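You operate a simulated robot arm through the tools that you are given. There is no shell and no other tool. Be economical: measure what you need, move in short steps, check, and stop when the job is done.

You run a simulated robot arm. Do the job below in one go: nothing can be reset, and whatever is moved stays where it is left.

Task
Move the pin to the card's plate, zero the gauge and test-pull.
Fine: the stack is let down gently and the counter ends on one lift.

It is judged by the outcome, as a careful person would: the job done as asked, and still so three seconds after it is handed in. It fails if anything else is knocked over, pushed out of place, dropped, spilled or broken.

Robot
A 6-joint arm with a two-finger parallel gripper, fixed in place. Base frame: the origin is at the foot of the arm, x ahead of it, y to its left, z up. Readings come in mm, degrees, newtons and seconds.
With the tool pointing down near the work surface it reaches from about 260 to 680 mm from the base axis. Its first joint turns from -66.0 to 66.0 degrees. Payload 2.9 kg.
The TCP is the grasp point between the finger pads, 30 mm short of the fingertips. In the tool frame z runs along the fingers and y along their closing line. Largest opening 110 mm; finger width 20, thickness 10; the body of the gripper, 48 by 112 mm, starts 55 mm behind the TCP.
Orientation is that of the tool frame in the base frame, as [roll, pitch, yaw] about the fixed x, y, z axes, in that order (R = Rz(yaw) Ry(pitch) Rx(roll)). With the fingers straight down and closing along the base's y, the tool's x points along the base's -x, its y along +y and its z along -z.

Tools
- The arm moves only by the tool step_arm. Its arguments are lists of equal length, an entry for each row: "rotation": the turn, a rotation vector about the tool's x, y, z in degrees, a list of three; "travel": the shift along the tool's x, y, z in mm, a list of three; "claw": the finger opening in mm, from 0 to 110. In form: {"rotation": [[rx, ry, rz], ...], "travel": [[tx, ty, tz], ...], "claw": [claw, ...]}. A call has 1 to 12 rows; each row is the pose to reach, as a shift and turn from the pose commanded when the call began, along the tool's axes at that moment. A row lasts 0.2 s, in which the tool goes at most 50 mm and 8.6 degrees; a call with a longer step from one row to the next is refused whole, and so is a gripper value outside its range. A pose out of reach is approached as far as the arm can. The call stops where the force on the tool passes 40 N (or 10 N more than at its start, if that is more) or the arm is blocked; 0.2 s more then pass. The fingers move at their own pace (about 108 mm/s each) and stop on an object; they squeeze with about 38 N. The grip force told is the motor's: it shows also when the fingers shut on nothing. Time passes only in rows, and 0.2 s behind the last, so rows that repeat a pose let the fingers close. The reply holds the time, the measured pose of the TCP, the force on the tool along the base axes, the opening and the grip force, in the units named above and with some noise.
- Cameras (640 x 400 px; columns grow to the right, rows downward): "scene" is fixed at [80.8, 432.5, 1397.2]; the picture's right is [-0.74, -0.68, 0.00], its down [-0.30, 0.33, -0.90] and it looks along [0.61, -0.66, -0.44] (base axes); focal length 235 px, centre (320, 200). "wrist" rides on the gripper at [73, 17, -103] in the tool frame; the picture's right is [-0.23, 0.97, 0.00], its down [-0.76, -0.18, -0.62] and it looks along [-0.61, -0.14, 0.78] (tool axes); focal length 222 px, centre (320, 200). There is no depth. A picture from a camera that has moved, and an enlarged one, comes with that camera's place and axes in the base frame and with its lens.
- snapshot(camera): a new picture of that camera. The clock stands still meanwhile.
- enlarge(camera, box): a new picture of the part [left, top, right, bottom] of that camera's present view, enlarged. The clock stands still meanwhile.
- close_job(): hands the job in; it is judged then, once.

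Work in short steps. Places have to be worked out from the pictures, the camera data and where the tool is seen: move nearer, look again, correct. Check each grasp and each placing, and mend what went wrong. You have 120 turns and 64 pictures in all, those below and enlarged ones among them. Open the gripper and draw the arm clear of the work before you hand the job in, unless the task says otherwise; then end with one line.

The tools are called after ">>>" as a command line: name --argument value ..., lists and objects as JSON in quotes. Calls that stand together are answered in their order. step_arm: Moves the arm, as the interface text tells. Its arguments: {"type":"object","properties":{"rotation":{"type":"array","items":{"type":"array","items":{"type":"number"}}},"travel":{"type":"array","items":{"type":"array","items":{"type":"number"}}},"claw":{"type":"array","items":{"type":"number"}}},"required":["rotation","travel","claw"]} The other tools are called the same way: snapshot (camera) takes a picture; enlarge (camera, box) takes an enlarged picture of a part of a camera's view; close_job () hands the job in.

At the start:

```text
time: 0.0
eef_pos: [308.2, -69.5, 1360.1]
ee_rot: [-179.9, 0.2, -179.9]
ft_force: [-0.3, 0.3, -0.3]
width: 109.6
gripper_force: 0.0
```

scene: 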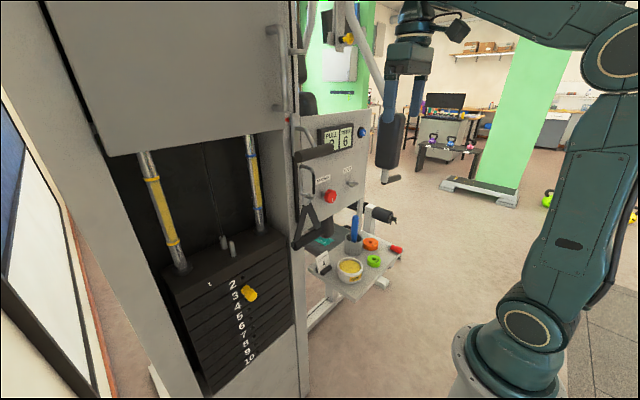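
wrist: 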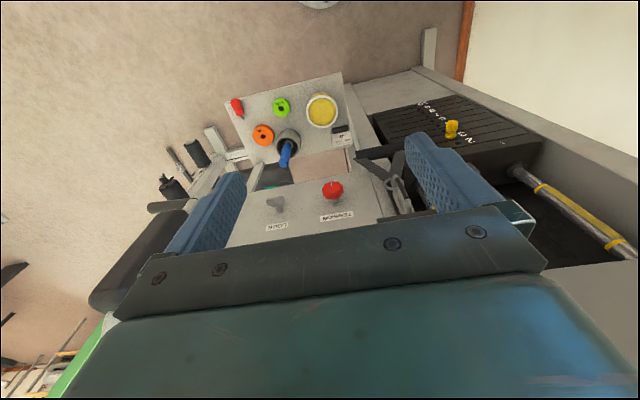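

I start by looking closely at the weight stack, the panel and the card.

>>> enlarge --camera "scene" --box '[280, 100, 420, 300]'

>>> enlarge --camera "scene" --box '[150, 220, 310, 390]'

>>> enlarge --camera "scene" --box '[270, 0, 430, 120]'

>>> enlarge --camera "wrist" --box '[200, 60, 520, 260]'

```text
2.00 times, centred on (350, 200) of scene
camera zoom: at [80.8, 432.5, 1397.2], right [-0.74, -0.68, 0.0], down [-0.3, 0.33, -0.9], along [0.61, -0.66, -0.44], focal length 470 px, centre (260, 200)
```

zoom: 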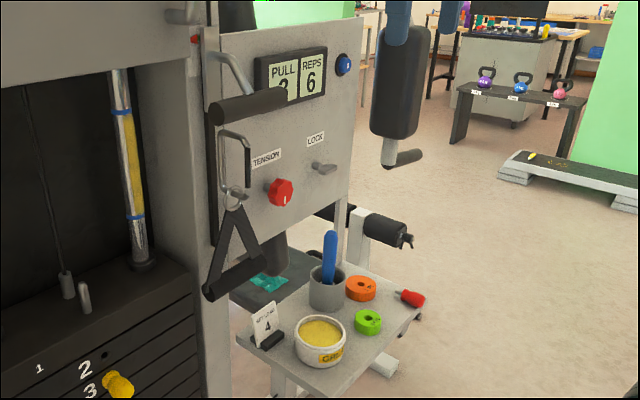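

```text
2.35 times, centred on (230, 305) of scene
camera zoom: at [80.8, 432.5, 1397.2], right [-0.74, -0.68, 0.0], down [-0.3, 0.33, -0.9], along [0.61, -0.66, -0.44], focal length 552 px, centre (532, -47)
```

zoom: 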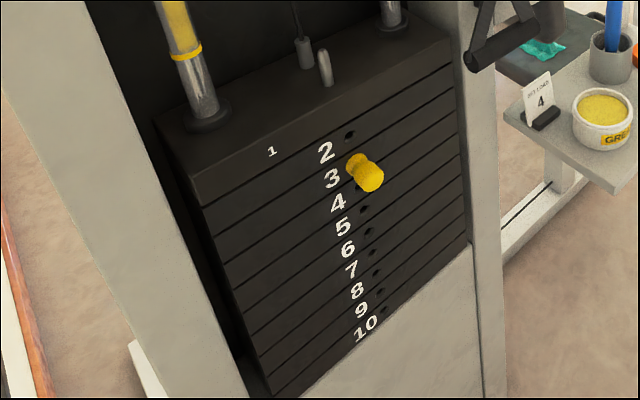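

```text
3.33 times, centred on (350, 60) of scene
camera zoom: at [80.8, 432.5, 1397.2], right [-0.74, -0.68, 0.0], down [-0.3, 0.33, -0.9], along [0.61, -0.66, -0.44], focal length 783 px, centre (220, 667)
```

zoom: 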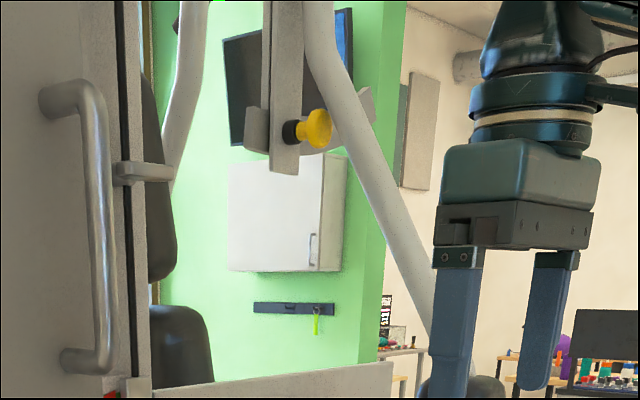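

```text
2.00 times, centred on (360, 160) of wrist
camera zoom: at [237.2, -54.1, 1462.9], right [0.23, 0.97, 0.0], down [0.76, -0.18, 0.62], along [0.61, -0.14, -0.78], focal length 444 px, centre (240, 280)
```

zoom: 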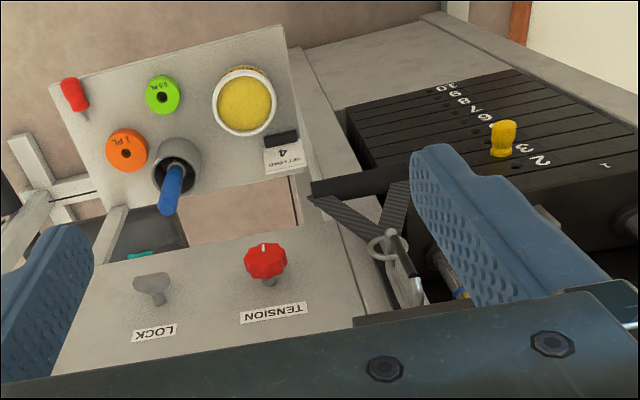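

The card says 4 and the pin is in plate 3 (head at about [520, 228, 900], panel facing −x). I tilt the tool up toward the panel and lower it to see the panel from closer with the wrist camera.

>>> step_arm --rotation '[[0, -8, 0], [0, -16, 0], [0, -24, 0], [0, -32, 0], [0, -40, 0], [0, -40, 0]]' --travel '[[0, 0, 30], [0, 0, 60], [0, 0, 90], [0, 0, 120], [0, 0, 150], [0, 0, 150]]' --claw '[110, 110, 110, 110, 110, 110]'

>>> snapshot --camera "wrist"

>>> snapshot --camera "scene"

```text
time: 1.4
eef_pos: [309.8, -69.8, 1208.9]
ee_rot: [-180.0, 40.2, 180.0]
ft_force: [0.3, -0.2, 0.7]
width: 109.8
gripper_force: 0.0
out of reach, approached as far as the arm can: row 2, 3
```

```text
57 pictures are left
camera wrist: at [187.7, -53.6, 1241.8], right [0.17, 0.97, 0.15], down [0.18, -0.18, 0.97], along [0.97, -0.14, -0.21], focal length 222 px, centre (320, 200)
```

wrist: 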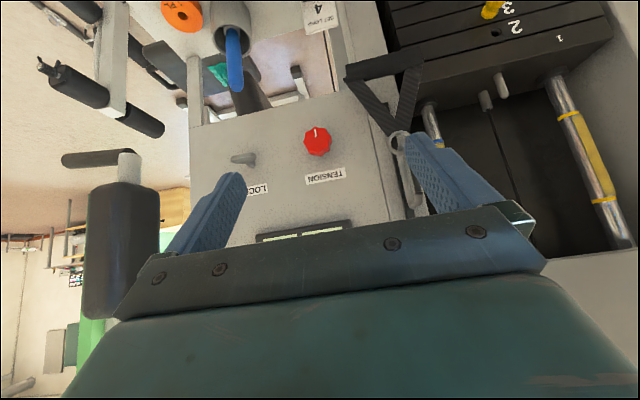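

```text
56 pictures are left
```

scene: 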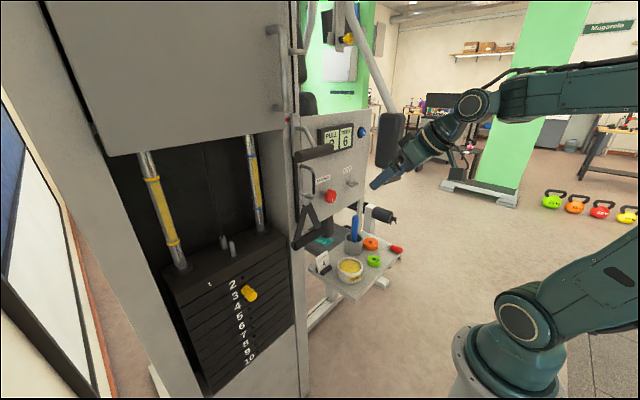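

I'll look closer at the lock lever, handle, and display.

>>> enlarge --camera "wrist" --box '[190, 40, 450, 240]'

>>> enlarge --camera "scene" --box '[285, 105, 385, 255]'

```text
2.00 times, centred on (320, 140) of wrist
camera zoom: at [187.7, -53.6, 1241.8], right [0.17, 0.97, 0.15], down [0.18, -0.18, 0.97], along [0.97, -0.14, -0.21], focal length 444 px, centre (320, 320)
```

zoom: 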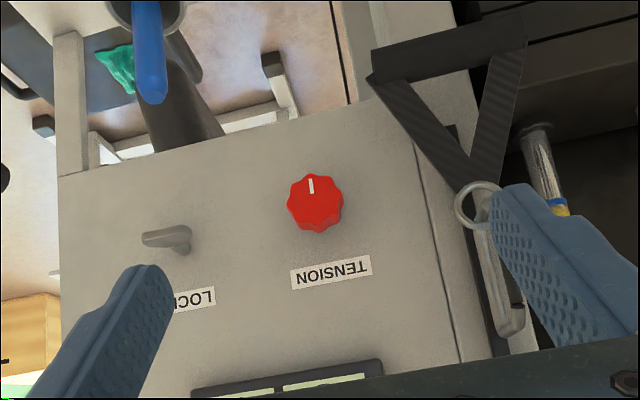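

```text
2.67 times, centred on (335, 180) of scene
camera zoom: at [80.8, 432.5, 1397.2], right [-0.74, -0.68, 0.0], down [-0.3, 0.33, -0.9], along [0.61, -0.66, -0.44], focal length 626 px, centre (280, 253)
```

zoom: 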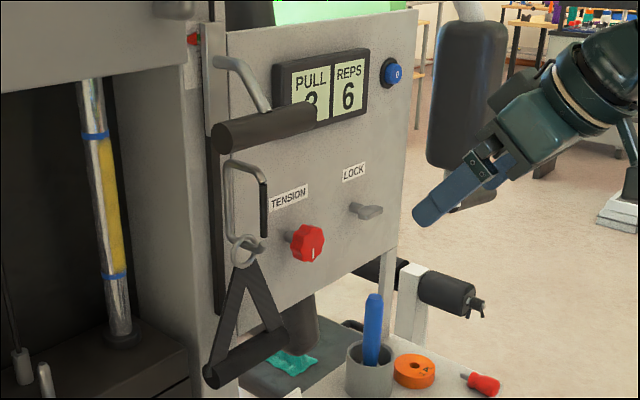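

The blue "0" button is the gauge zero. I raise the tool 150 mm to see the display, button and the handle's attachment from the front.

>>> step_arm --rotation '[[0, 0, 0], [0, 0, 0], [0, 0, 0], [0, 0, 0]]' --travel '[[-29, 0, -34], [-58, 0, -68], [-96, 0, -97], [-96, 0, -115]]' --claw '[110, 110, 110, 110]'

>>> enlarge --camera "wrist" --box '[160, 0, 480, 230]'

```text
time: 2.4
eef_pos: [309.5, -70.2, 1358.8]
ee_rot: [-180.0, 40.2, 180.0]
ft_force: [0.1, 1.1, -0.4]
width: 109.9
gripper_force: 0.1
```

```text
1.74 times, centred on (320, 115) of wrist
camera zoom: at [187.6, -53.8, 1392.5], right [0.17, 0.97, 0.15], down [0.18, -0.18, 0.97], along [0.97, -0.14, -0.21], focal length 386 px, centre (320, 348)
```

zoom: 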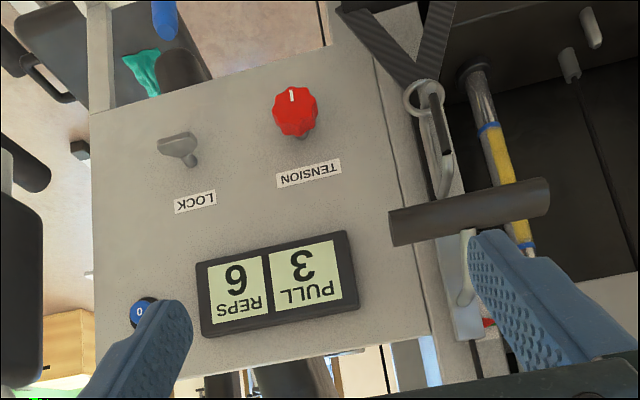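

PULL 3, REPS 6. The T-grip is at about [470, 33, 1250], the strap handle's grip at about [501, 34, 980]. I move in front of them to see how each is attached.

>>> step_arm --rotation '[[0, 0, 0], [0, 0, 0], [0, 0, 0], [0, 0, 0]]' --travel '[[13, 18, 31], [26, 36, 62], [40, 54, 93], [53, 70, 125]]' --claw '[110, 110, 110, 110]'

>>> enlarge --camera "wrist" --box '[220, 0, 500, 220]'

>>> snapshot --camera "scene"

```text
time: 3.4
eef_pos: [349.2, 0.9, 1229.0]
ee_rot: [-180.0, 40.2, 179.9]
ft_force: [0.5, -0.3, -0.3]
width: 109.9
gripper_force: 0.1
```

```text
1.82 times, centred on (360, 110) of wrist
camera zoom: at [227.3, 16.8, 1261.2], right [0.17, 0.97, 0.15], down [0.18, -0.18, 0.97], along [0.97, -0.14, -0.21], focal length 404 px, centre (247, 364)
```

zoom: 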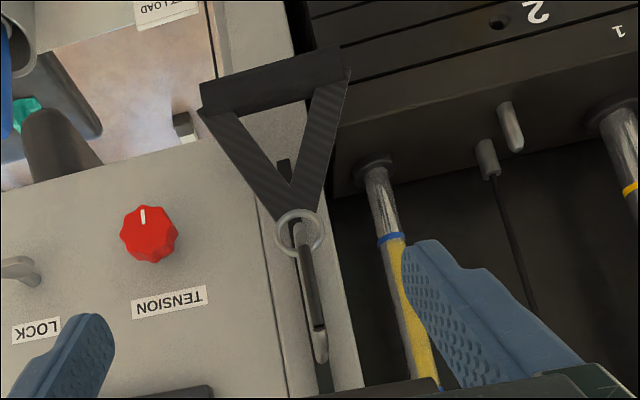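

```text
51 pictures are left
```

scene: 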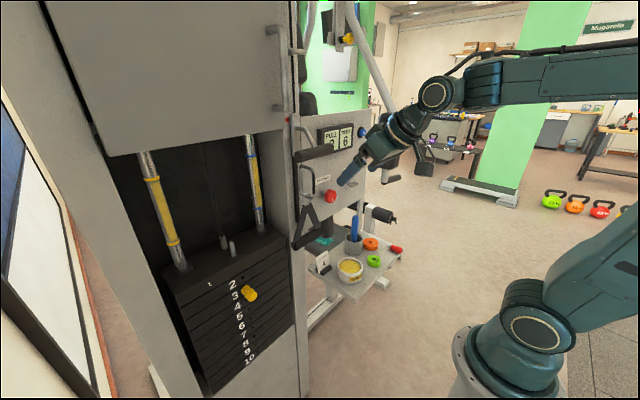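

The T-grip rides in a vertical slot (a pull-down carriage) with the strap hanging from it. First the pin: I go in front of it at [350, 228, 1000], bringing the tool level.

>>> step_arm --rotation '[[0, -6, 0], [0, -12, 0], [0, -18, 0], [0, -24, 0], [0, -30, 0], [0, -36, 0], [0, -43, 0], [0, -50, 0], [0, -50, 0]]' --travel '[[18, 28, 22], [37, 57, 44], [55, 85, 66], [74, 114, 88], [92, 142, 110], [110, 170, 132], [129, 199, 154], [147, 227, 175], [147, 227, 175]]' --claw '[110, 110, 110, 110, 100, 90, 80, 70, 70]'

>>> snapshot --camera "wrist"

>>> snapshot --camera "scene"

```text
time: 5.4
eef_pos: [390.8, 245.3, 1047.9]
ee_rot: [-179.9, 85.8, 179.8]
ft_force: [0.7, -1.0, 0.2]
width: 69.9
gripper_force: 0.1
out of reach, approached as far as the arm can: row 4, 5, 6, 7, 8, 9
```

```text
50 pictures are left
camera wrist: at [281.6, 261.4, 984.4], right [0.02, 0.97, 0.23], down [-0.57, -0.17, 0.81], along [0.82, -0.15, 0.55], focal length 222 px, centre (320, 200)
```

wrist: 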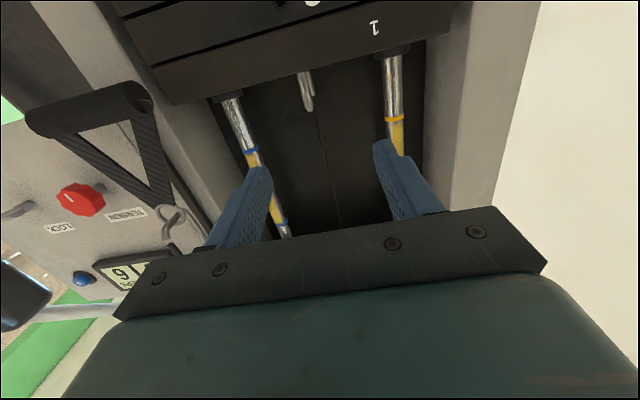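

```text
49 pictures are left
```

scene: 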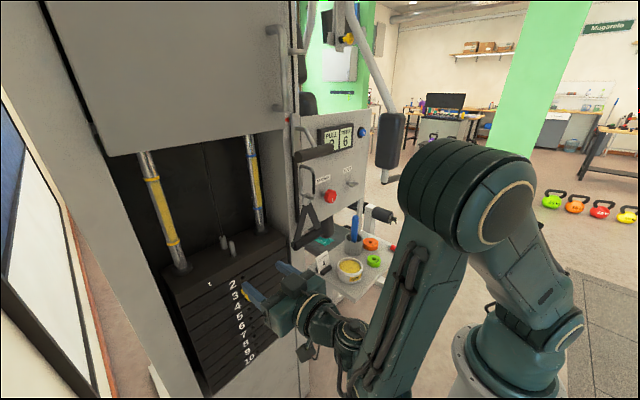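

The level tool is too near the base there; I move further forward to x≈430, where it should be in reach, and see what the commanded pose was.

>>> step_arm --rotation '[[0, 0, 0], [0, 0, 0], [0, 0, 0]]' --travel '[[0, 0, 40], [20, 0, 80], [20, 0, 80]]' --claw '[60, 60, 60]'

>>> snapshot --camera "wrist"

```text
time: 6.2
eef_pos: [468.6, 245.2, 1021.4]
ee_rot: [179.5, 85.7, 179.2]
ft_force: [0.6, -0.5, -0.4]
width: 60.1
gripper_force: 0.0
```

```text
48 pictures are left
camera wrist: at [359.8, 261.6, 957.3], right [0.02, 0.97, 0.23], down [-0.57, -0.18, 0.81], along [0.82, -0.15, 0.55], focal length 222 px, centre (320, 200)
```

wrist: 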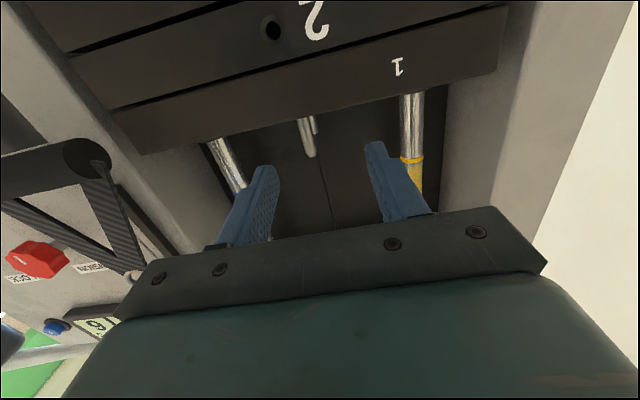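

Commanded pose follows the reached one. Hole 2 lies at about [555, 227, 938], consistent with a 40 mm pitch (hole 3 ≈ 894, hole 4 ≈ 854). I go down in front of the pin at x=450 and level.

>>> step_arm --rotation '[[0, -1, 0], [0, -2, 0], [0, -3, 0], [0, -4.3, 0]]' --travel '[[32, -5, -10], [64, -10, -10], [96, -17, -10], [124, -17, -10]]' --claw '[60, 60, 60, 60]'

>>> snapshot --camera "wrist"

>>> enlarge --camera "scene" --box '[180, 230, 340, 330]'

```text
time: 7.2
eef_pos: [496.8, 269.0, 923.1]
ee_rot: [-179.9, 88.1, 179.3]
ft_force: [-0.2, 0.6, 4.4]
width: 59.7
gripper_force: 0.1
out of reach, approached as far as the arm can: row 1, 2, 3, 4
```

```text
47 pictures are left
camera wrist: at [392.2, 285.9, 853.8], right [0.02, 0.97, 0.23], down [-0.6, -0.17, 0.78], along [0.8, -0.15, 0.58], focal length 222 px, centre (320, 200)
```

wrist: 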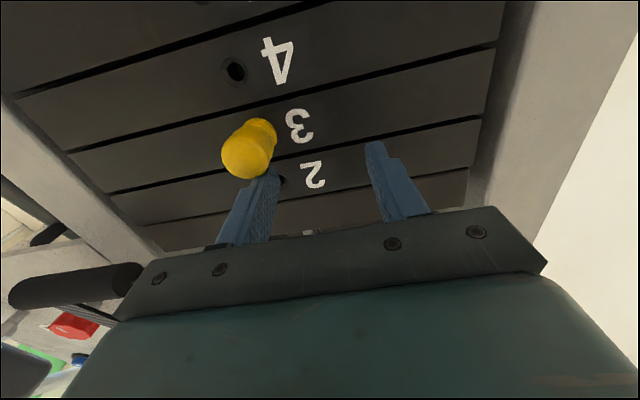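

```text
4.00 times, centred on (260, 280) of scene
camera zoom: at [80.7, 432.5, 1397.2], right [-0.74, -0.68, 0.0], down [-0.3, 0.33, -0.9], along [0.61, -0.66, -0.44], focal length 939 px, centre (560, -120)
```

zoom: 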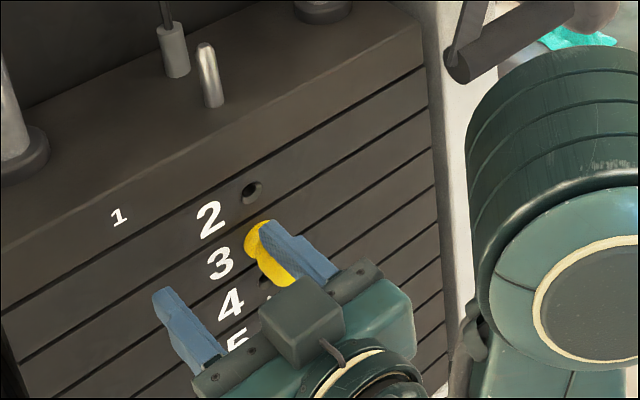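

The reach limit shoved the tool toward the pin (fingertip right above it, 4 N up). Level isn't feasible here, so I back up and away, then tilt to about 50° pitch, which still grips the head sideways.

>>> step_arm --rotation '[[0, 0, 0], [0, 0, 0], [0, 4, 0], [0, 12, 0], [0, 20, 0], [0, 28, 0], [0, 36, 0], [0, 38, 0]]' --travel '[[-35, 0, -5], [-70, -5, -15], [-85, -15, -30], [-85, -30, -40], [-80, -38, -50], [-75, -41, -57], [-65, -41, -57], [-60, -41, -57]]' --claw '[60, 60, 60, 60, 60, 60, 60, 60]'

>>> snapshot --camera "wrist"

```text
time: 9.0
eef_pos: [441.7, 229.2, 981.3]
ee_rot: [-179.9, 51.9, 179.6]
ft_force: [-0.3, 1.1, 0.3]
width: 59.8
gripper_force: 0.0
out of reach, approached as far as the arm can: row 1
```

```text
45 pictures are left
camera wrist: at [314.6, 243.8, 988.6], right [0.14, 0.97, 0.18], down [-0.02, -0.18, 0.98], along [0.99, -0.15, 0.0], focal length 222 px, centre (320, 200)
```

wrist: 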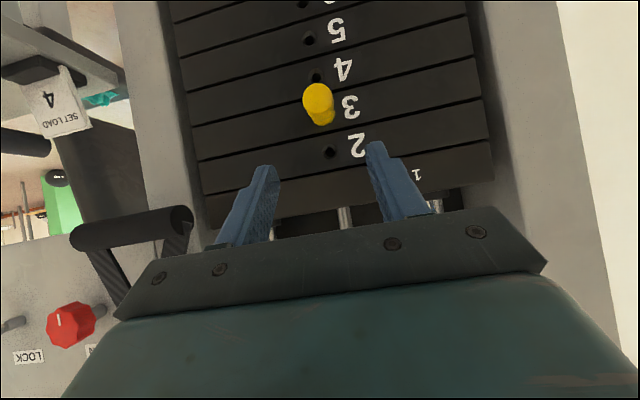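

Triangulated: hole 2 z≈940, hole 4 z≈856, pin axis at [~512–540, 228, 898]. I advance along the fingers so they straddle the head, without closing yet.

>>> step_arm --rotation '[[0, 0, 0], [0, 0, 0], [0, 0, 0], [0, 0, 0], [0, 0, 0]]' --travel '[[10, -1, 30], [21, -1.5, 60], [21, -1.5, 85], [21, -1.5, 107], [21, -1.5, 107]]' --claw '[60, 60, 60, 60, 60]'

>>> snapshot --camera "wrist"

>>> enlarge --camera "scene" --box '[180, 230, 340, 330]'

```text
time: 10.2
eef_pos: [512.3, 226.9, 899.2]
ee_rot: [179.9, 52.0, 179.6]
ft_force: [0.5, 0.1, 0.5]
width: 60.2
gripper_force: 0.1
```

```text
44 pictures are left
camera wrist: at [386.5, 242.7, 906.3], right [0.14, 0.97, 0.18], down [-0.02, -0.18, 0.98], along [0.99, -0.15, 0.0], focal length 222 px, centre (320, 200)
```

wrist: 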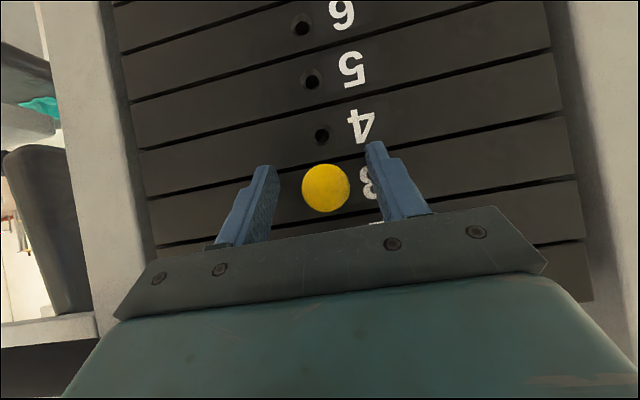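

```text
4.00 times, centred on (260, 280) of scene
camera zoom: at [80.8, 432.5, 1397.2], right [-0.74, -0.68, 0.0], down [-0.3, 0.33, -0.9], along [0.61, -0.66, -0.44], focal length 939 px, centre (560, -120)
```

zoom: 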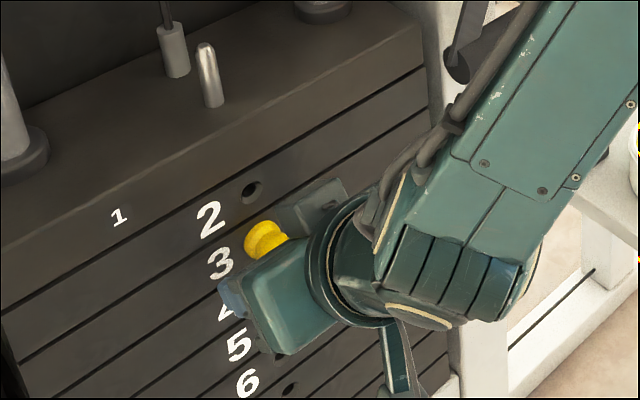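

The head sits between the fingers; I nudge 4 mm forward and 1 mm in y, then close on it.

>>> step_arm --rotation '[[0, 0, 0], [0, 0, 0], [0, 0, 0], [0, 0, 0]]' --travel '[[-3, 1.2, 3.5], [-3, 1.2, 3.5], [-3, 1.2, 3.5], [-3, 1.2, 3.5]]' --claw '[60, 20, 10, 10]'

>>> snapshot --camera "wrist"

```text
time: 11.2
eef_pos: [514.8, 229.6, 899.5]
ee_rot: [179.6, 51.9, 179.7]
ft_force: [-22.0, 16.4, 4.0]
width: 25.0
gripper_force: 38.2
```

```text
42 pictures are left
camera wrist: at [389.5, 245.5, 906.3], right [0.14, 0.97, 0.18], down [-0.02, -0.18, 0.98], along [0.99, -0.14, -0.01], focal length 222 px, centre (320, 200)
```

wrist: 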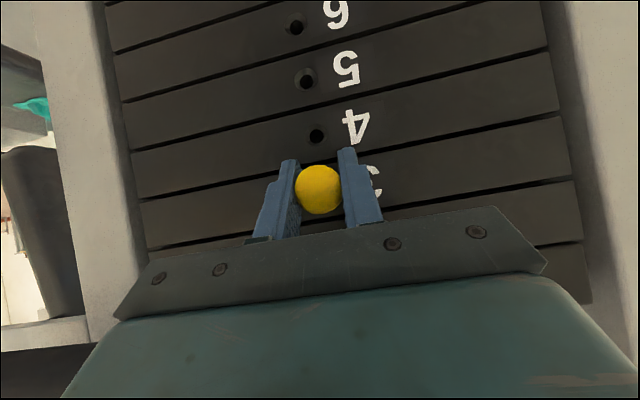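

Gripped at 25 mm. I shift 1 mm in +y to relieve the side load and pull straight out along −x, starting with small steps.

>>> step_arm --rotation '[[0, 0, 0], [0, 0, 0], [0, 0, 0], [0, 0, 0], [0, 0, 0]]' --travel '[[1.5, 1.2, -2], [6, 1.2, -8], [12, 1.2, -16], [25, 1.2, -31], [25, 1.2, -31]]' --claw '[10, 10, 10, 10, 10]'

>>> snapshot --camera "wrist"

```text
time: 12.4
eef_pos: [477.3, 227.4, 898.7]
ee_rot: [179.9, 52.1, 179.6]
ft_force: [-0.1, -0.5, -0.8]
width: 25.1
gripper_force: 38.1
```

```text
41 pictures are left
camera wrist: at [351.4, 244.8, 905.5], right [0.15, 0.97, 0.18], down [-0.02, -0.18, 0.98], along [0.99, -0.15, 0.0], focal length 222 px, centre (320, 200)
```

wrist: 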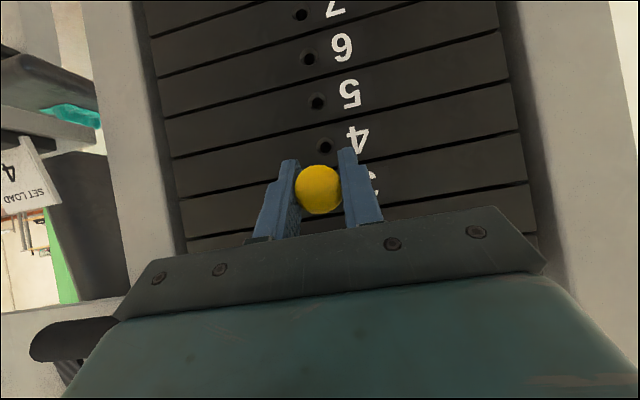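

Force is near zero; I check in the scene camera whether the pin shaft is fully out.

>>> enlarge --camera "scene" --box '[200, 240, 300, 310]'

```text
5.71 times, centred on (250, 275) of scene
camera zoom: at [80.8, 432.5, 1397.2], right [-0.74, -0.68, 0.0], down [-0.3, 0.33, -0.9], along [0.61, -0.66, -0.44], focal length 1342 px, centre (720, -229)
```

zoom: 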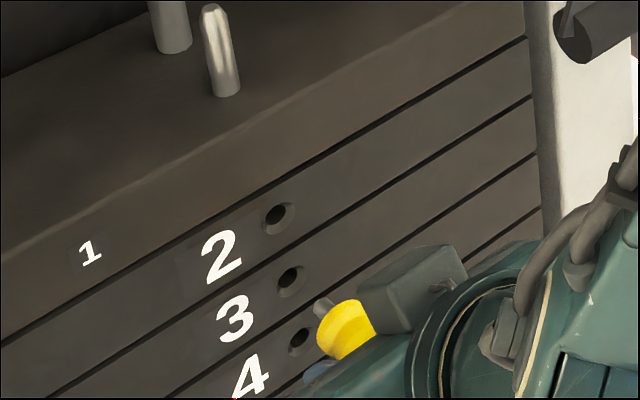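

The pin is out, its tip just clear of hole 3. I lower by the 42 mm plate pitch, backing off 5 mm, to line up with hole 4.

>>> step_arm --rotation '[[0, 0, 0], [0, 0, 0], [0, 0, 0], [0, 0, 0]]' --travel '[[3, 0, -4], [19, 1.8, 9], [35.5, 1.8, 21.5], [35.5, 1.8, 21.5]]' --claw '[10, 10, 10, 10]'

>>> enlarge --camera "scene" --box '[200, 240, 300, 310]'

>>> snapshot --camera "wrist"

```text
time: 13.4
eef_pos: [472.0, 231.8, 857.9]
ee_rot: [-179.9, 52.0, 179.8]
ft_force: [-0.5, 0.2, 0.3]
width: 25.2
gripper_force: 38.3
```

```text
5.71 times, centred on (250, 275) of scene
camera zoom: at [80.8, 432.5, 1397.2], right [-0.74, -0.68, 0.0], down [-0.3, 0.33, -0.9], along [0.61, -0.66, -0.44], focal length 1342 px, centre (720, -229)
```

zoom: 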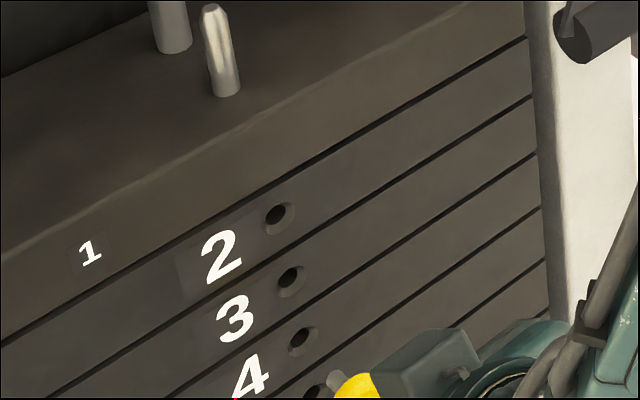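

```text
38 pictures are left
camera wrist: at [346.2, 247.2, 863.9], right [0.14, 0.97, 0.18], down [-0.02, -0.18, 0.98], along [0.99, -0.15, 0.0], focal length 222 px, centre (320, 200)
```

wrist: 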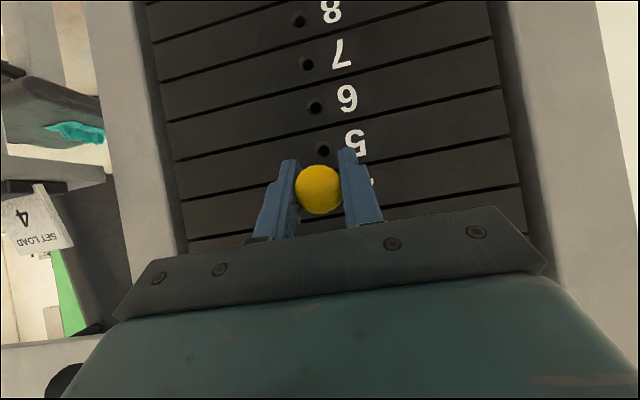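

By comparing with the inserted view, the pin lines up with hole 4 to within ~1–2 mm. I shift 1 mm in −y and advance until the tip is about at the hole, watching force.

>>> step_arm --rotation '[[0, 0, 0], [0, 0, 0], [0, 0, 0], [0, 0, 0]]' --travel '[[0, -1, 0], [-3, -1, 4], [-6.2, -1, 7.9], [-9.2, -1, 11.8]]' --claw '[10, 10, 10, 10]'

>>> enlarge --camera "scene" --box '[220, 270, 290, 320]'

```text
time: 14.4
eef_pos: [487.8, 229.7, 857.1]
ee_rot: [-179.9, 52.0, 179.7]
ft_force: [-0.6, -0.1, -0.1]
width: 24.9
gripper_force: 37.9
```

```text
8.00 times, centred on (255, 295) of scene
camera zoom: at [80.8, 432.5, 1397.2], right [-0.74, -0.68, 0.0], down [-0.3, 0.33, -0.9], along [0.61, -0.66, -0.44], focal length 1878 px, centre (840, -560)
```

zoom: 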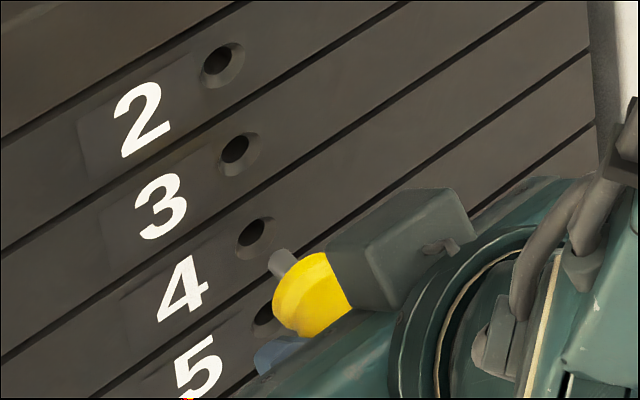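

Tip, pin axis and hole 4 line up in the scene view. I push in along +x to the same depth as before (TCP x≈515).

>>> step_arm --rotation '[[0, 0, 0], [0, 0, 0], [0, 0, 0], [0, 0, 0], [0, 0, 0]]' --travel '[[-5, 0, 6.3], [-9.3, 0, 11.8], [-12.3, 0, 15.7], [-14.8, 0, 18.9], [-16.7, 0, 21.2]]' --claw '[10, 10, 10, 10, 10]'

>>> enlarge --camera "scene" --box '[220, 270, 290, 320]'

```text
time: 15.6
eef_pos: [514.5, 230.1, 857.7]
ee_rot: [-180.0, 52.0, 179.6]
ft_force: [-0.3, 0.0, -0.3]
width: 24.9
gripper_force: 38.2
```

```text
8.00 times, centred on (255, 295) of scene
camera zoom: at [80.8, 432.5, 1397.2], right [-0.74, -0.68, 0.0], down [-0.3, 0.33, -0.9], along [0.61, -0.66, -0.44], focal length 1878 px, centre (840, -560)
```

zoom: 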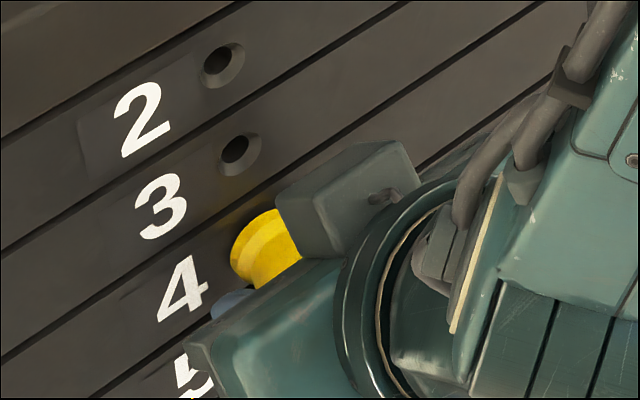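

It went in without resistance. I push a few mm more until it seats.

>>> step_arm --rotation '[[0, 0, 0], [0, 0, 0], [0, 0, 0]]' --travel '[[-0.9, 0, 1.2], [-1.8, 0, 2.4], [-2.5, 0, 3.1]]' --claw '[10, 10, 10]'

```text
time: 16.5
eef_pos: [515.4, 229.9, 857.8]
ee_rot: [-179.6, 51.8, 180.0]
ft_force: [-11.7, -2.5, 9.6]
width: 25.0
gripper_force: 37.4
stopped in row 3: the force on the tool passed its limit (the readings are from after the stop); the commanded pose is now the measured one
```

Seated at the same depth as before (force stop at x=515.4). I release and back straight out along the fingers.

>>> step_arm --rotation '[[0, 0, 0], [0, 0, 0], [0, 0, 0], [0, 0, 0], [0, 0, 0], [0, 0, 0]]' --travel '[[0, 0, 0], [0, 0, 0], [0, 0, -30], [0, 0, -70], [0, 0, -115], [0, 0, -150]]' --claw '[60, 60, 60, 60, 60, 60]'

>>> enlarge --camera "scene" --box '[160, 220, 320, 320]'

>>> snapshot --camera "wrist"

```text
time: 17.9
eef_pos: [396.3, 230.8, 949.7]
ee_rot: [-179.8, 51.8, 179.9]
ft_force: [-0.4, 0.3, 0.4]
width: 59.8
gripper_force: 0.0
```

```text
4.00 times, centred on (240, 270) of scene
camera zoom: at [80.8, 432.5, 1397.2], right [-0.74, -0.68, 0.0], down [-0.3, 0.33, -0.9], along [0.61, -0.66, -0.44], focal length 939 px, centre (640, -80)
```

zoom: 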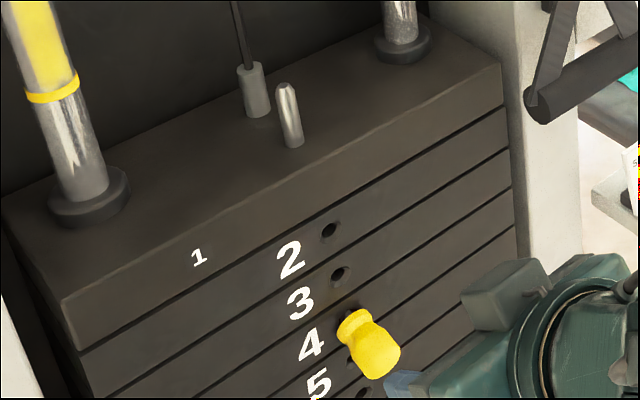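

```text
34 pictures are left
camera wrist: at [272.0, 246.2, 957.4], right [0.14, 0.97, 0.18], down [-0.02, -0.18, 0.98], along [0.99, -0.15, -0.01], focal length 222 px, centre (320, 200)
```

wrist: 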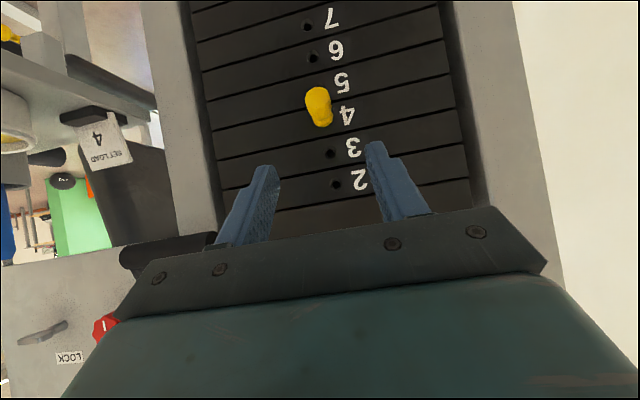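

Pin is in plate 4. Blue button triangulates to about [541, −284, 1246]; I raise and retract the arm to [350, 0, 1250], closing the fingers to use as a poker.

>>> step_arm --rotation '[[0, 0, 0], [0, 0, 0], [0, 0, 0], [0, 0, 0], [0, 0, 0], [0, 0, 0], [0, 0, 0], [0, 0, 0], [0, 0, 0]]' --travel '[[-23, -25.7, -24.6], [-46, -51.3, -49.2], [-69, -77, -73.9], [-92, -102.7, -98.5], [-115, -128.3, -123], [-138, -154, -147.7], [-161, -179.7, -172.4], [-184, -205.3, -197], [-207.4, -231, -221.6]]' --claw '[60, 60, 40, 20, 0, 0, 0, 0, 0]'

>>> snapshot --camera "wrist"

```text
time: 19.9
eef_pos: [351.0, -0.2, 1249.0]
ee_rot: [-179.8, 51.7, 180.0]
ft_force: [-0.4, 0.0, -0.1]
width: 0.1
gripper_force: 37.8
```

```text
33 pictures are left
camera wrist: at [226.0, 15.5, 1257.2], right [0.14, 0.97, 0.18], down [-0.02, -0.18, 0.98], along [0.99, -0.14, -0.01], focal length 222 px, centre (320, 200)
```

wrist: 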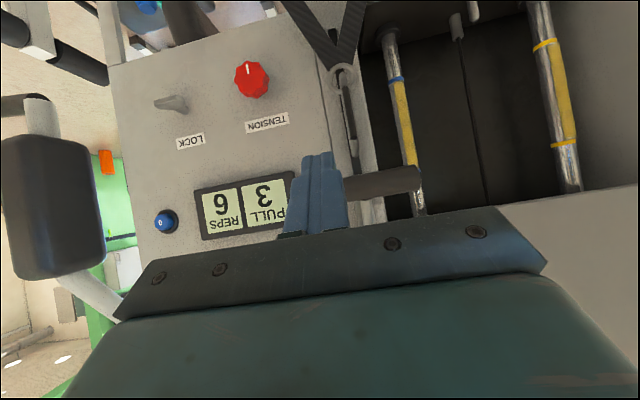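

PULL still shows 3, so it's the last pull reading. Button refined to [541, −279, 1243]. I slide over to [400, −270, 1243] while raising the pitch to ~75°.

>>> step_arm --rotation '[[0, -3, 0], [0, -7, 0], [0, -11, 0], [0, -15, 0], [0, -19, 0], [0, -23, 0], [0, -23, 0]]' --travel '[[-4, -42, 7], [-8, -85, 14], [-13, -128, 21], [-17, -170, 28], [-21, -213, 35], [-26, -255, 43], [-26, -270, 43]]' --claw '[0, 0, 0, 0, 0, 0, 0]'

>>> snapshot --camera "wrist"

>>> snapshot --camera "scene"

```text
time: 21.5
eef_pos: [400.0, -271.0, 1244.8]
ee_rot: [-179.3, 74.7, -179.7]
ft_force: [-0.2, -0.2, 0.5]
width: 0.1
gripper_force: 37.5
```

```text
32 pictures are left
camera wrist: at [281.6, -254.7, 1201.2], right [0.06, 0.97, 0.22], down [-0.4, -0.17, 0.9], along [0.91, -0.14, 0.38], focal length 222 px, centre (320, 200)
```

wrist: 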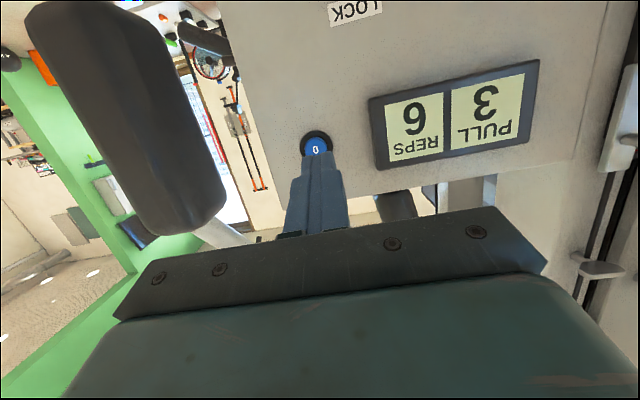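

```text
31 pictures are left
```

scene: 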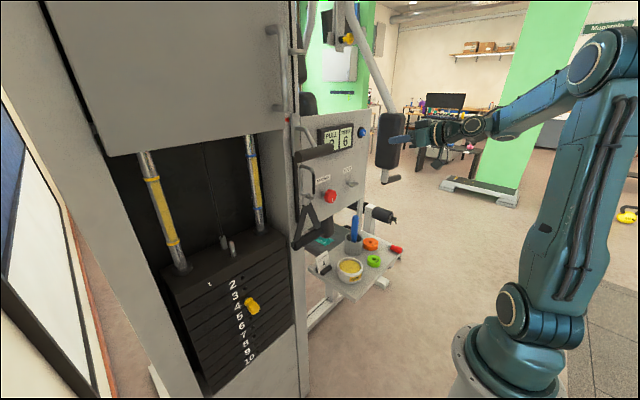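

The pad is well clear (edge at [580, −440]). Button is at y≈−283, z≈1243; I advance to about 20 mm short of it with the fingertip aligned.

>>> step_arm --rotation '[[0, 0, 0], [0, 0, 0], [0, 0, 0], [0, 0, 0]]' --travel '[[-10, -12, 28], [-20, -12, 57], [-29.5, -12, 85], [-29.5, -12, 85]]' --claw '[0, 0, 0, 0]'

>>> enlarge --camera "wrist" --box '[240, 60, 540, 250]'

>>> enlarge --camera "scene" --box '[320, 100, 420, 170]'

```text
time: 22.5
eef_pos: [491.3, -283.6, 1250.0]
ee_rot: [-179.7, 74.8, 179.9]
ft_force: [0.0, -0.2, -0.3]
width: 0.0
gripper_force: 37.3
```

```text
2.11 times, centred on (390, 155) of wrist
camera zoom: at [371.8, -267.1, 1207.4], right [0.06, 0.97, 0.22], down [-0.4, -0.17, 0.9], along [0.91, -0.14, 0.38], focal length 468 px, centre (173, 295)
```

zoom: 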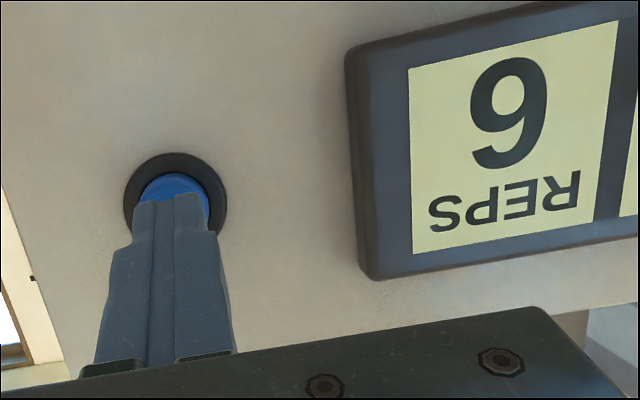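

```text
5.71 times, centred on (370, 135) of scene
camera zoom: at [80.8, 432.5, 1397.2], right [-0.74, -0.68, 0.0], down [-0.3, 0.33, -0.9], along [0.61, -0.66, -0.44], focal length 1342 px, centre (34, 571)
```

zoom: 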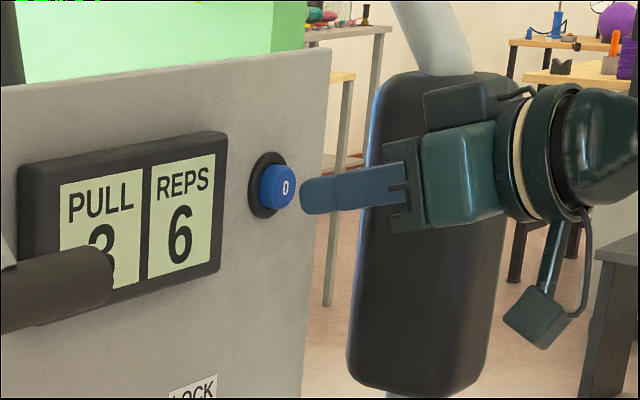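

The fingertip is aligned with the button (a touch low). I raise 2 mm and press forward in small steps with the force stop as guard.

>>> step_arm --rotation '[[0, 0, 0], [0, 0, 0], [0, 0, 0], [0, 0, 0], [0, 0, 0], [0, 0, 0]]' --travel '[[-4, 0.5, 7], [-5.5, 0.5, 12], [-6.2, 0.5, 15], [-7, 0.5, 18], [-7.6, 0.5, 20], [-8.1, 0.5, 22]]' --claw '[0, 0, 0, 0, 0, 0]'

>>> enlarge --camera "scene" --box '[320, 100, 420, 170]'

```text
time: 24.0
eef_pos: [511.5, -282.6, 1250.8]
ee_rot: [-179.9, 74.5, 179.9]
ft_force: [-24.4, 5.1, 2.0]
width: 0.1
gripper_force: 38.3
stopped in row 6: the force on the tool passed its limit (the readings are from after the stop); the commanded pose is now the measured one
```

```text
5.71 times, centred on (370, 135) of scene
camera zoom: at [79.9, 432.7, 1397.2], right [-0.74, -0.68, 0.0], down [-0.3, 0.33, -0.9], along [0.61, -0.66, -0.44], focal length 1342 px, centre (34, 571)
```

zoom: 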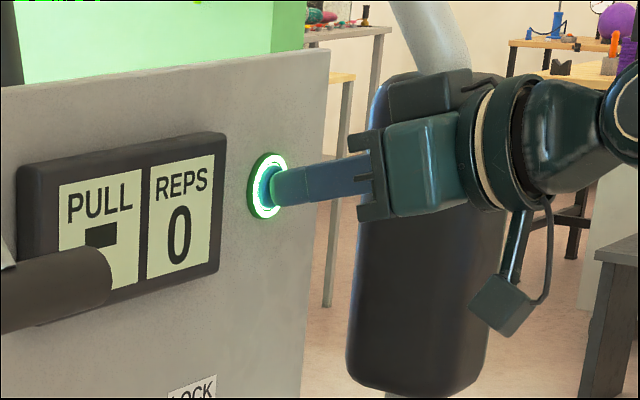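

Gauge zeroed (PULL –, REPS 0). I withdraw straight back and then go in front of the T-grip for a close look at how it is carried.

>>> step_arm --rotation '[[0, 0, 0], [0, 0, 0], [0, 0, 0], [0, 4, 0], [0, 8, 0], [0, 12, 0], [0, 16, 0], [0, 20, 0], [0, 22.7, 0]]' --travel '[[5, 0, -20], [13, 0, -50], [24, 0, -87], [17, 40, -97], [10, 85, -107], [3, 130, -117], [-4, 175, -127], [-12, 215, -135], [-12.7, 243, -139]]' --claw '[0, 0, 0, 0, 0, 0, 0, 0, 0]'

>>> enlarge --camera "wrist" --box '[260, 20, 520, 220]'

>>> enlarge --camera "scene" --box '[270, 90, 380, 260]'

```text
time: 26.0
eef_pos: [382.6, -39.6, 1300.4]
ee_rot: [180.0, 51.7, 179.8]
ft_force: [0.2, 1.2, 0.0]
width: 0.0
gripper_force: 37.8
```

```text
2.00 times, centred on (390, 120) of wrist
camera zoom: at [256.0, -22.4, 1308.2], right [0.15, 0.97, 0.18], down [-0.02, -0.18, 0.98], along [0.99, -0.15, -0.01], focal length 444 px, centre (180, 360)
```

zoom: 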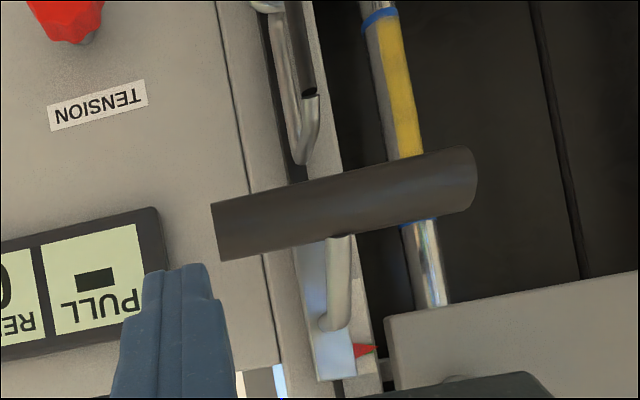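

```text
2.35 times, centred on (325, 175) of scene
camera zoom: at [80.8, 432.5, 1397.2], right [-0.74, -0.68, 0.0], down [-0.3, 0.33, -0.9], along [0.61, -0.66, -0.44], focal length 552 px, centre (308, 259)
```

zoom: 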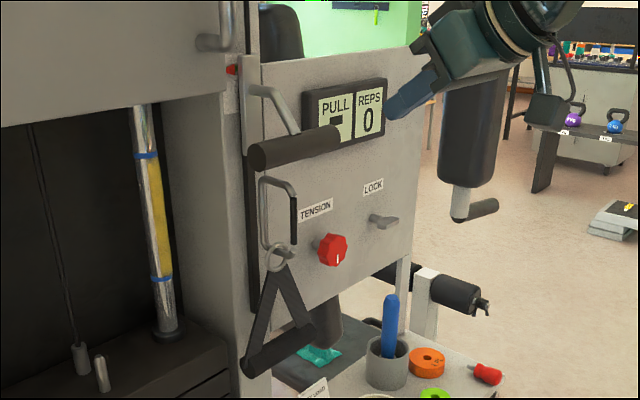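

The carriage (white plate with a red pointer) rides the slot; the bar spans y −27…86 at x≈470, z≈1250, ∅28. I'll grip its left half with the fingers closing vertically, so I roll the tool −90° about its axis here.

>>> step_arm --rotation '[[0, 0, -8.2], [0, 0, -16.4], [0, 0, -24.6], [0, 0, -32.8], [0, 0, -41], [0, 0, -49.2], [0, 0, -57.4], [0, 0, -65.6], [0, 0, -73.8], [0, 0, -82], [0, 0, -90], [0, 0, -90]]' --travel '[[0, 0, 0], [0, 0, 0], [0, 0, 0], [0, 0, 0], [0, 0, 0], [0, 0, 0], [0, 0, 0], [0, 0, 0], [0, 0, 0], [0, 0, 0], [0, 0, 0], [0, 0, 0]]' --claw '[0, 0, 0, 20, 40, 60, 70, 70, 70, 70, 70, 70]'

>>> snapshot --camera "wrist"

```text
time: 28.6
eef_pos: [382.2, -39.6, 1301.0]
ee_rot: [-128.2, -0.1, -90.3]
ft_force: [0.3, -0.1, 0.3]
width: 70.0
gripper_force: 0.1
```

```text
25 pictures are left
camera wrist: at [290.9, -112.9, 1352.5], right [-0.6, 0.23, -0.77], down [-0.38, 0.76, 0.52], along [0.7, 0.6, -0.37], focal length 222 px, centre (320, 200)
```

wrist: 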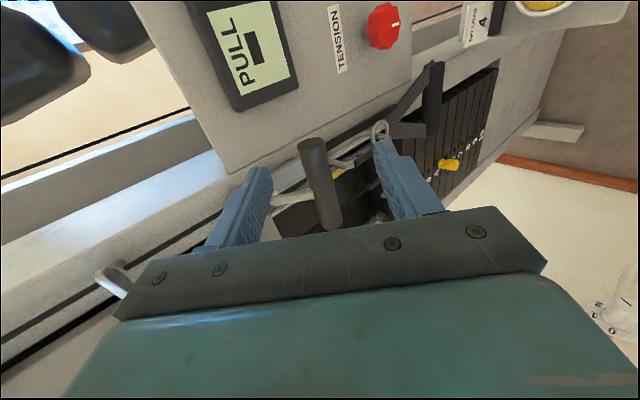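

Good view of the bar between the fingers. I move to a pre-grasp at [415, 3, 1258] while raising the tool by 25° to near level.

>>> step_arm --rotation '[[7, 0, 0], [14, 0, 0], [20, 0, 0], [25, 0, 0], [25, 0, 0]]' --travel '[[-14, 3, 12], [-28, 7, 25], [-42.6, 10, 39], [-42.6, 13.3, 52.6], [-42.6, 13.3, 52.6]]' --claw '[70, 70, 70, 70, 70]'

>>> snapshot --camera "wrist"

>>> enlarge --camera "scene" --box '[270, 90, 400, 230]'

```text
time: 29.8
eef_pos: [414.8, 2.4, 1257.3]
ee_rot: [-103.2, 0.0, -90.2]
ft_force: [-0.8, -0.3, 0.1]
width: 70.3
gripper_force: 0.0
```

```text
24 pictures are left
camera wrist: at [311.4, -70.5, 1265.6], right [-0.22, 0.23, -0.95], down [-0.56, 0.76, 0.31], along [0.8, 0.6, -0.04], focal length 222 px, centre (320, 200)
```

wrist: 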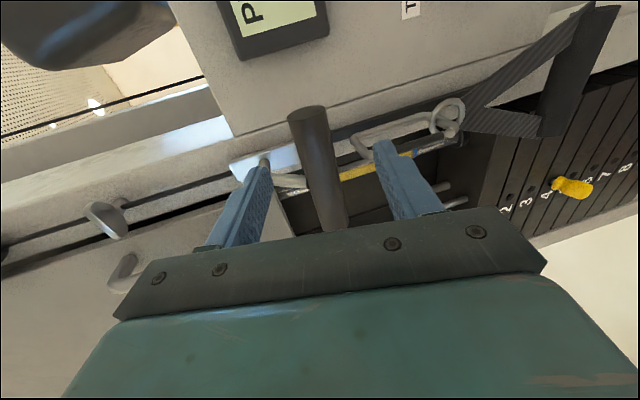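

```text
2.86 times, centred on (335, 160) of scene
camera zoom: at [80.8, 432.5, 1397.2], right [-0.74, -0.68, 0.0], down [-0.3, 0.33, -0.9], along [0.61, -0.66, -0.44], focal length 671 px, centre (277, 314)
```

zoom: 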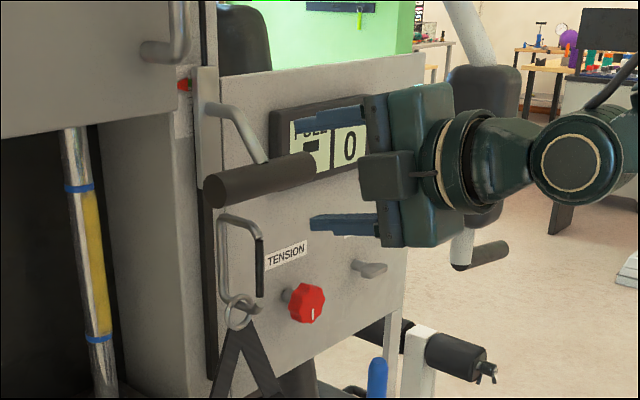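

Bar height (z≈1249) is centred between the fingers. I advance until the TCP is on the bar, with fingers still open.

>>> step_arm --rotation '[[0, 0, 0], [0, 0, 0], [0, 0, 0], [0, 0, 0]]' --travel '[[0, -1, 18], [0, -2, 36], [0, -3.3, 53], [0, -3.3, 53]]' --claw '[70, 70, 70, 70]'

>>> snapshot --camera "wrist"

>>> enlarge --camera "scene" --box '[270, 90, 400, 230]'

```text
time: 30.8
eef_pos: [468.2, 2.6, 1248.8]
ee_rot: [-103.3, 0.0, -90.2]
ft_force: [-0.2, 1.1, 0.1]
width: 70.3
gripper_force: 0.1
```

```text
22 pictures are left
camera wrist: at [363.5, -70.6, 1256.8], right [-0.22, 0.23, -0.95], down [-0.56, 0.76, 0.32], along [0.8, 0.6, -0.04], focal length 222 px, centre (320, 200)
```

wrist: 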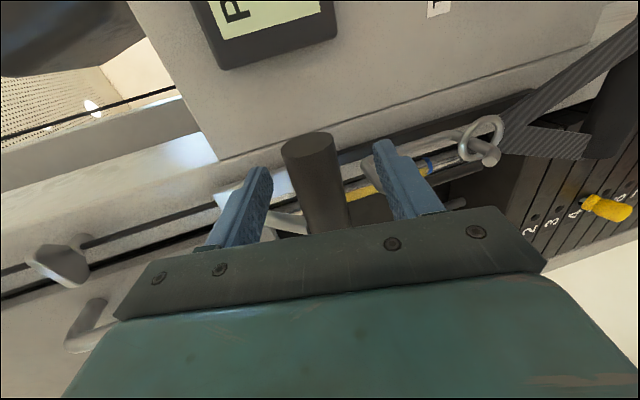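

```text
2.86 times, centred on (335, 160) of scene
camera zoom: at [80.8, 432.5, 1397.2], right [-0.74, -0.68, 0.0], down [-0.3, 0.33, -0.9], along [0.61, -0.66, -0.44], focal length 671 px, centre (277, 314)
```

zoom: 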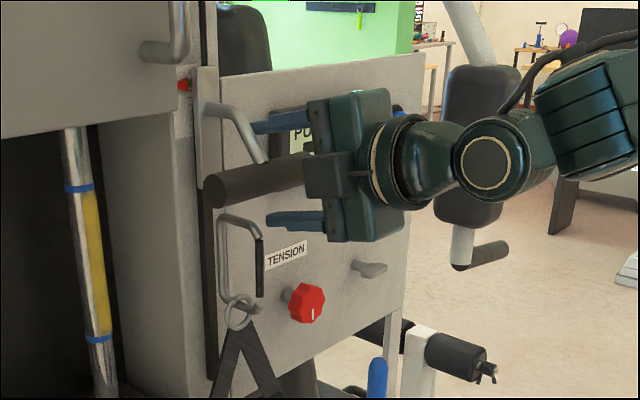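

Fingers straddle the bar to the side of the rod. I close on the bar.

>>> step_arm --rotation '[[0, 0, 0], [0, 0, 0], [0, 0, 0], [0, 0, 0]]' --travel '[[0, 0, 0], [0, 0, 0], [0, 0, 0], [0, 0, 0]]' --claw '[30, 15, 15, 15]'

```text
time: 31.8
eef_pos: [468.7, 2.4, 1250.5]
ee_rot: [-103.3, 0.1, -90.1]
ft_force: [4.7, -0.8, 2.5]
width: 27.0
gripper_force: 44.4
```

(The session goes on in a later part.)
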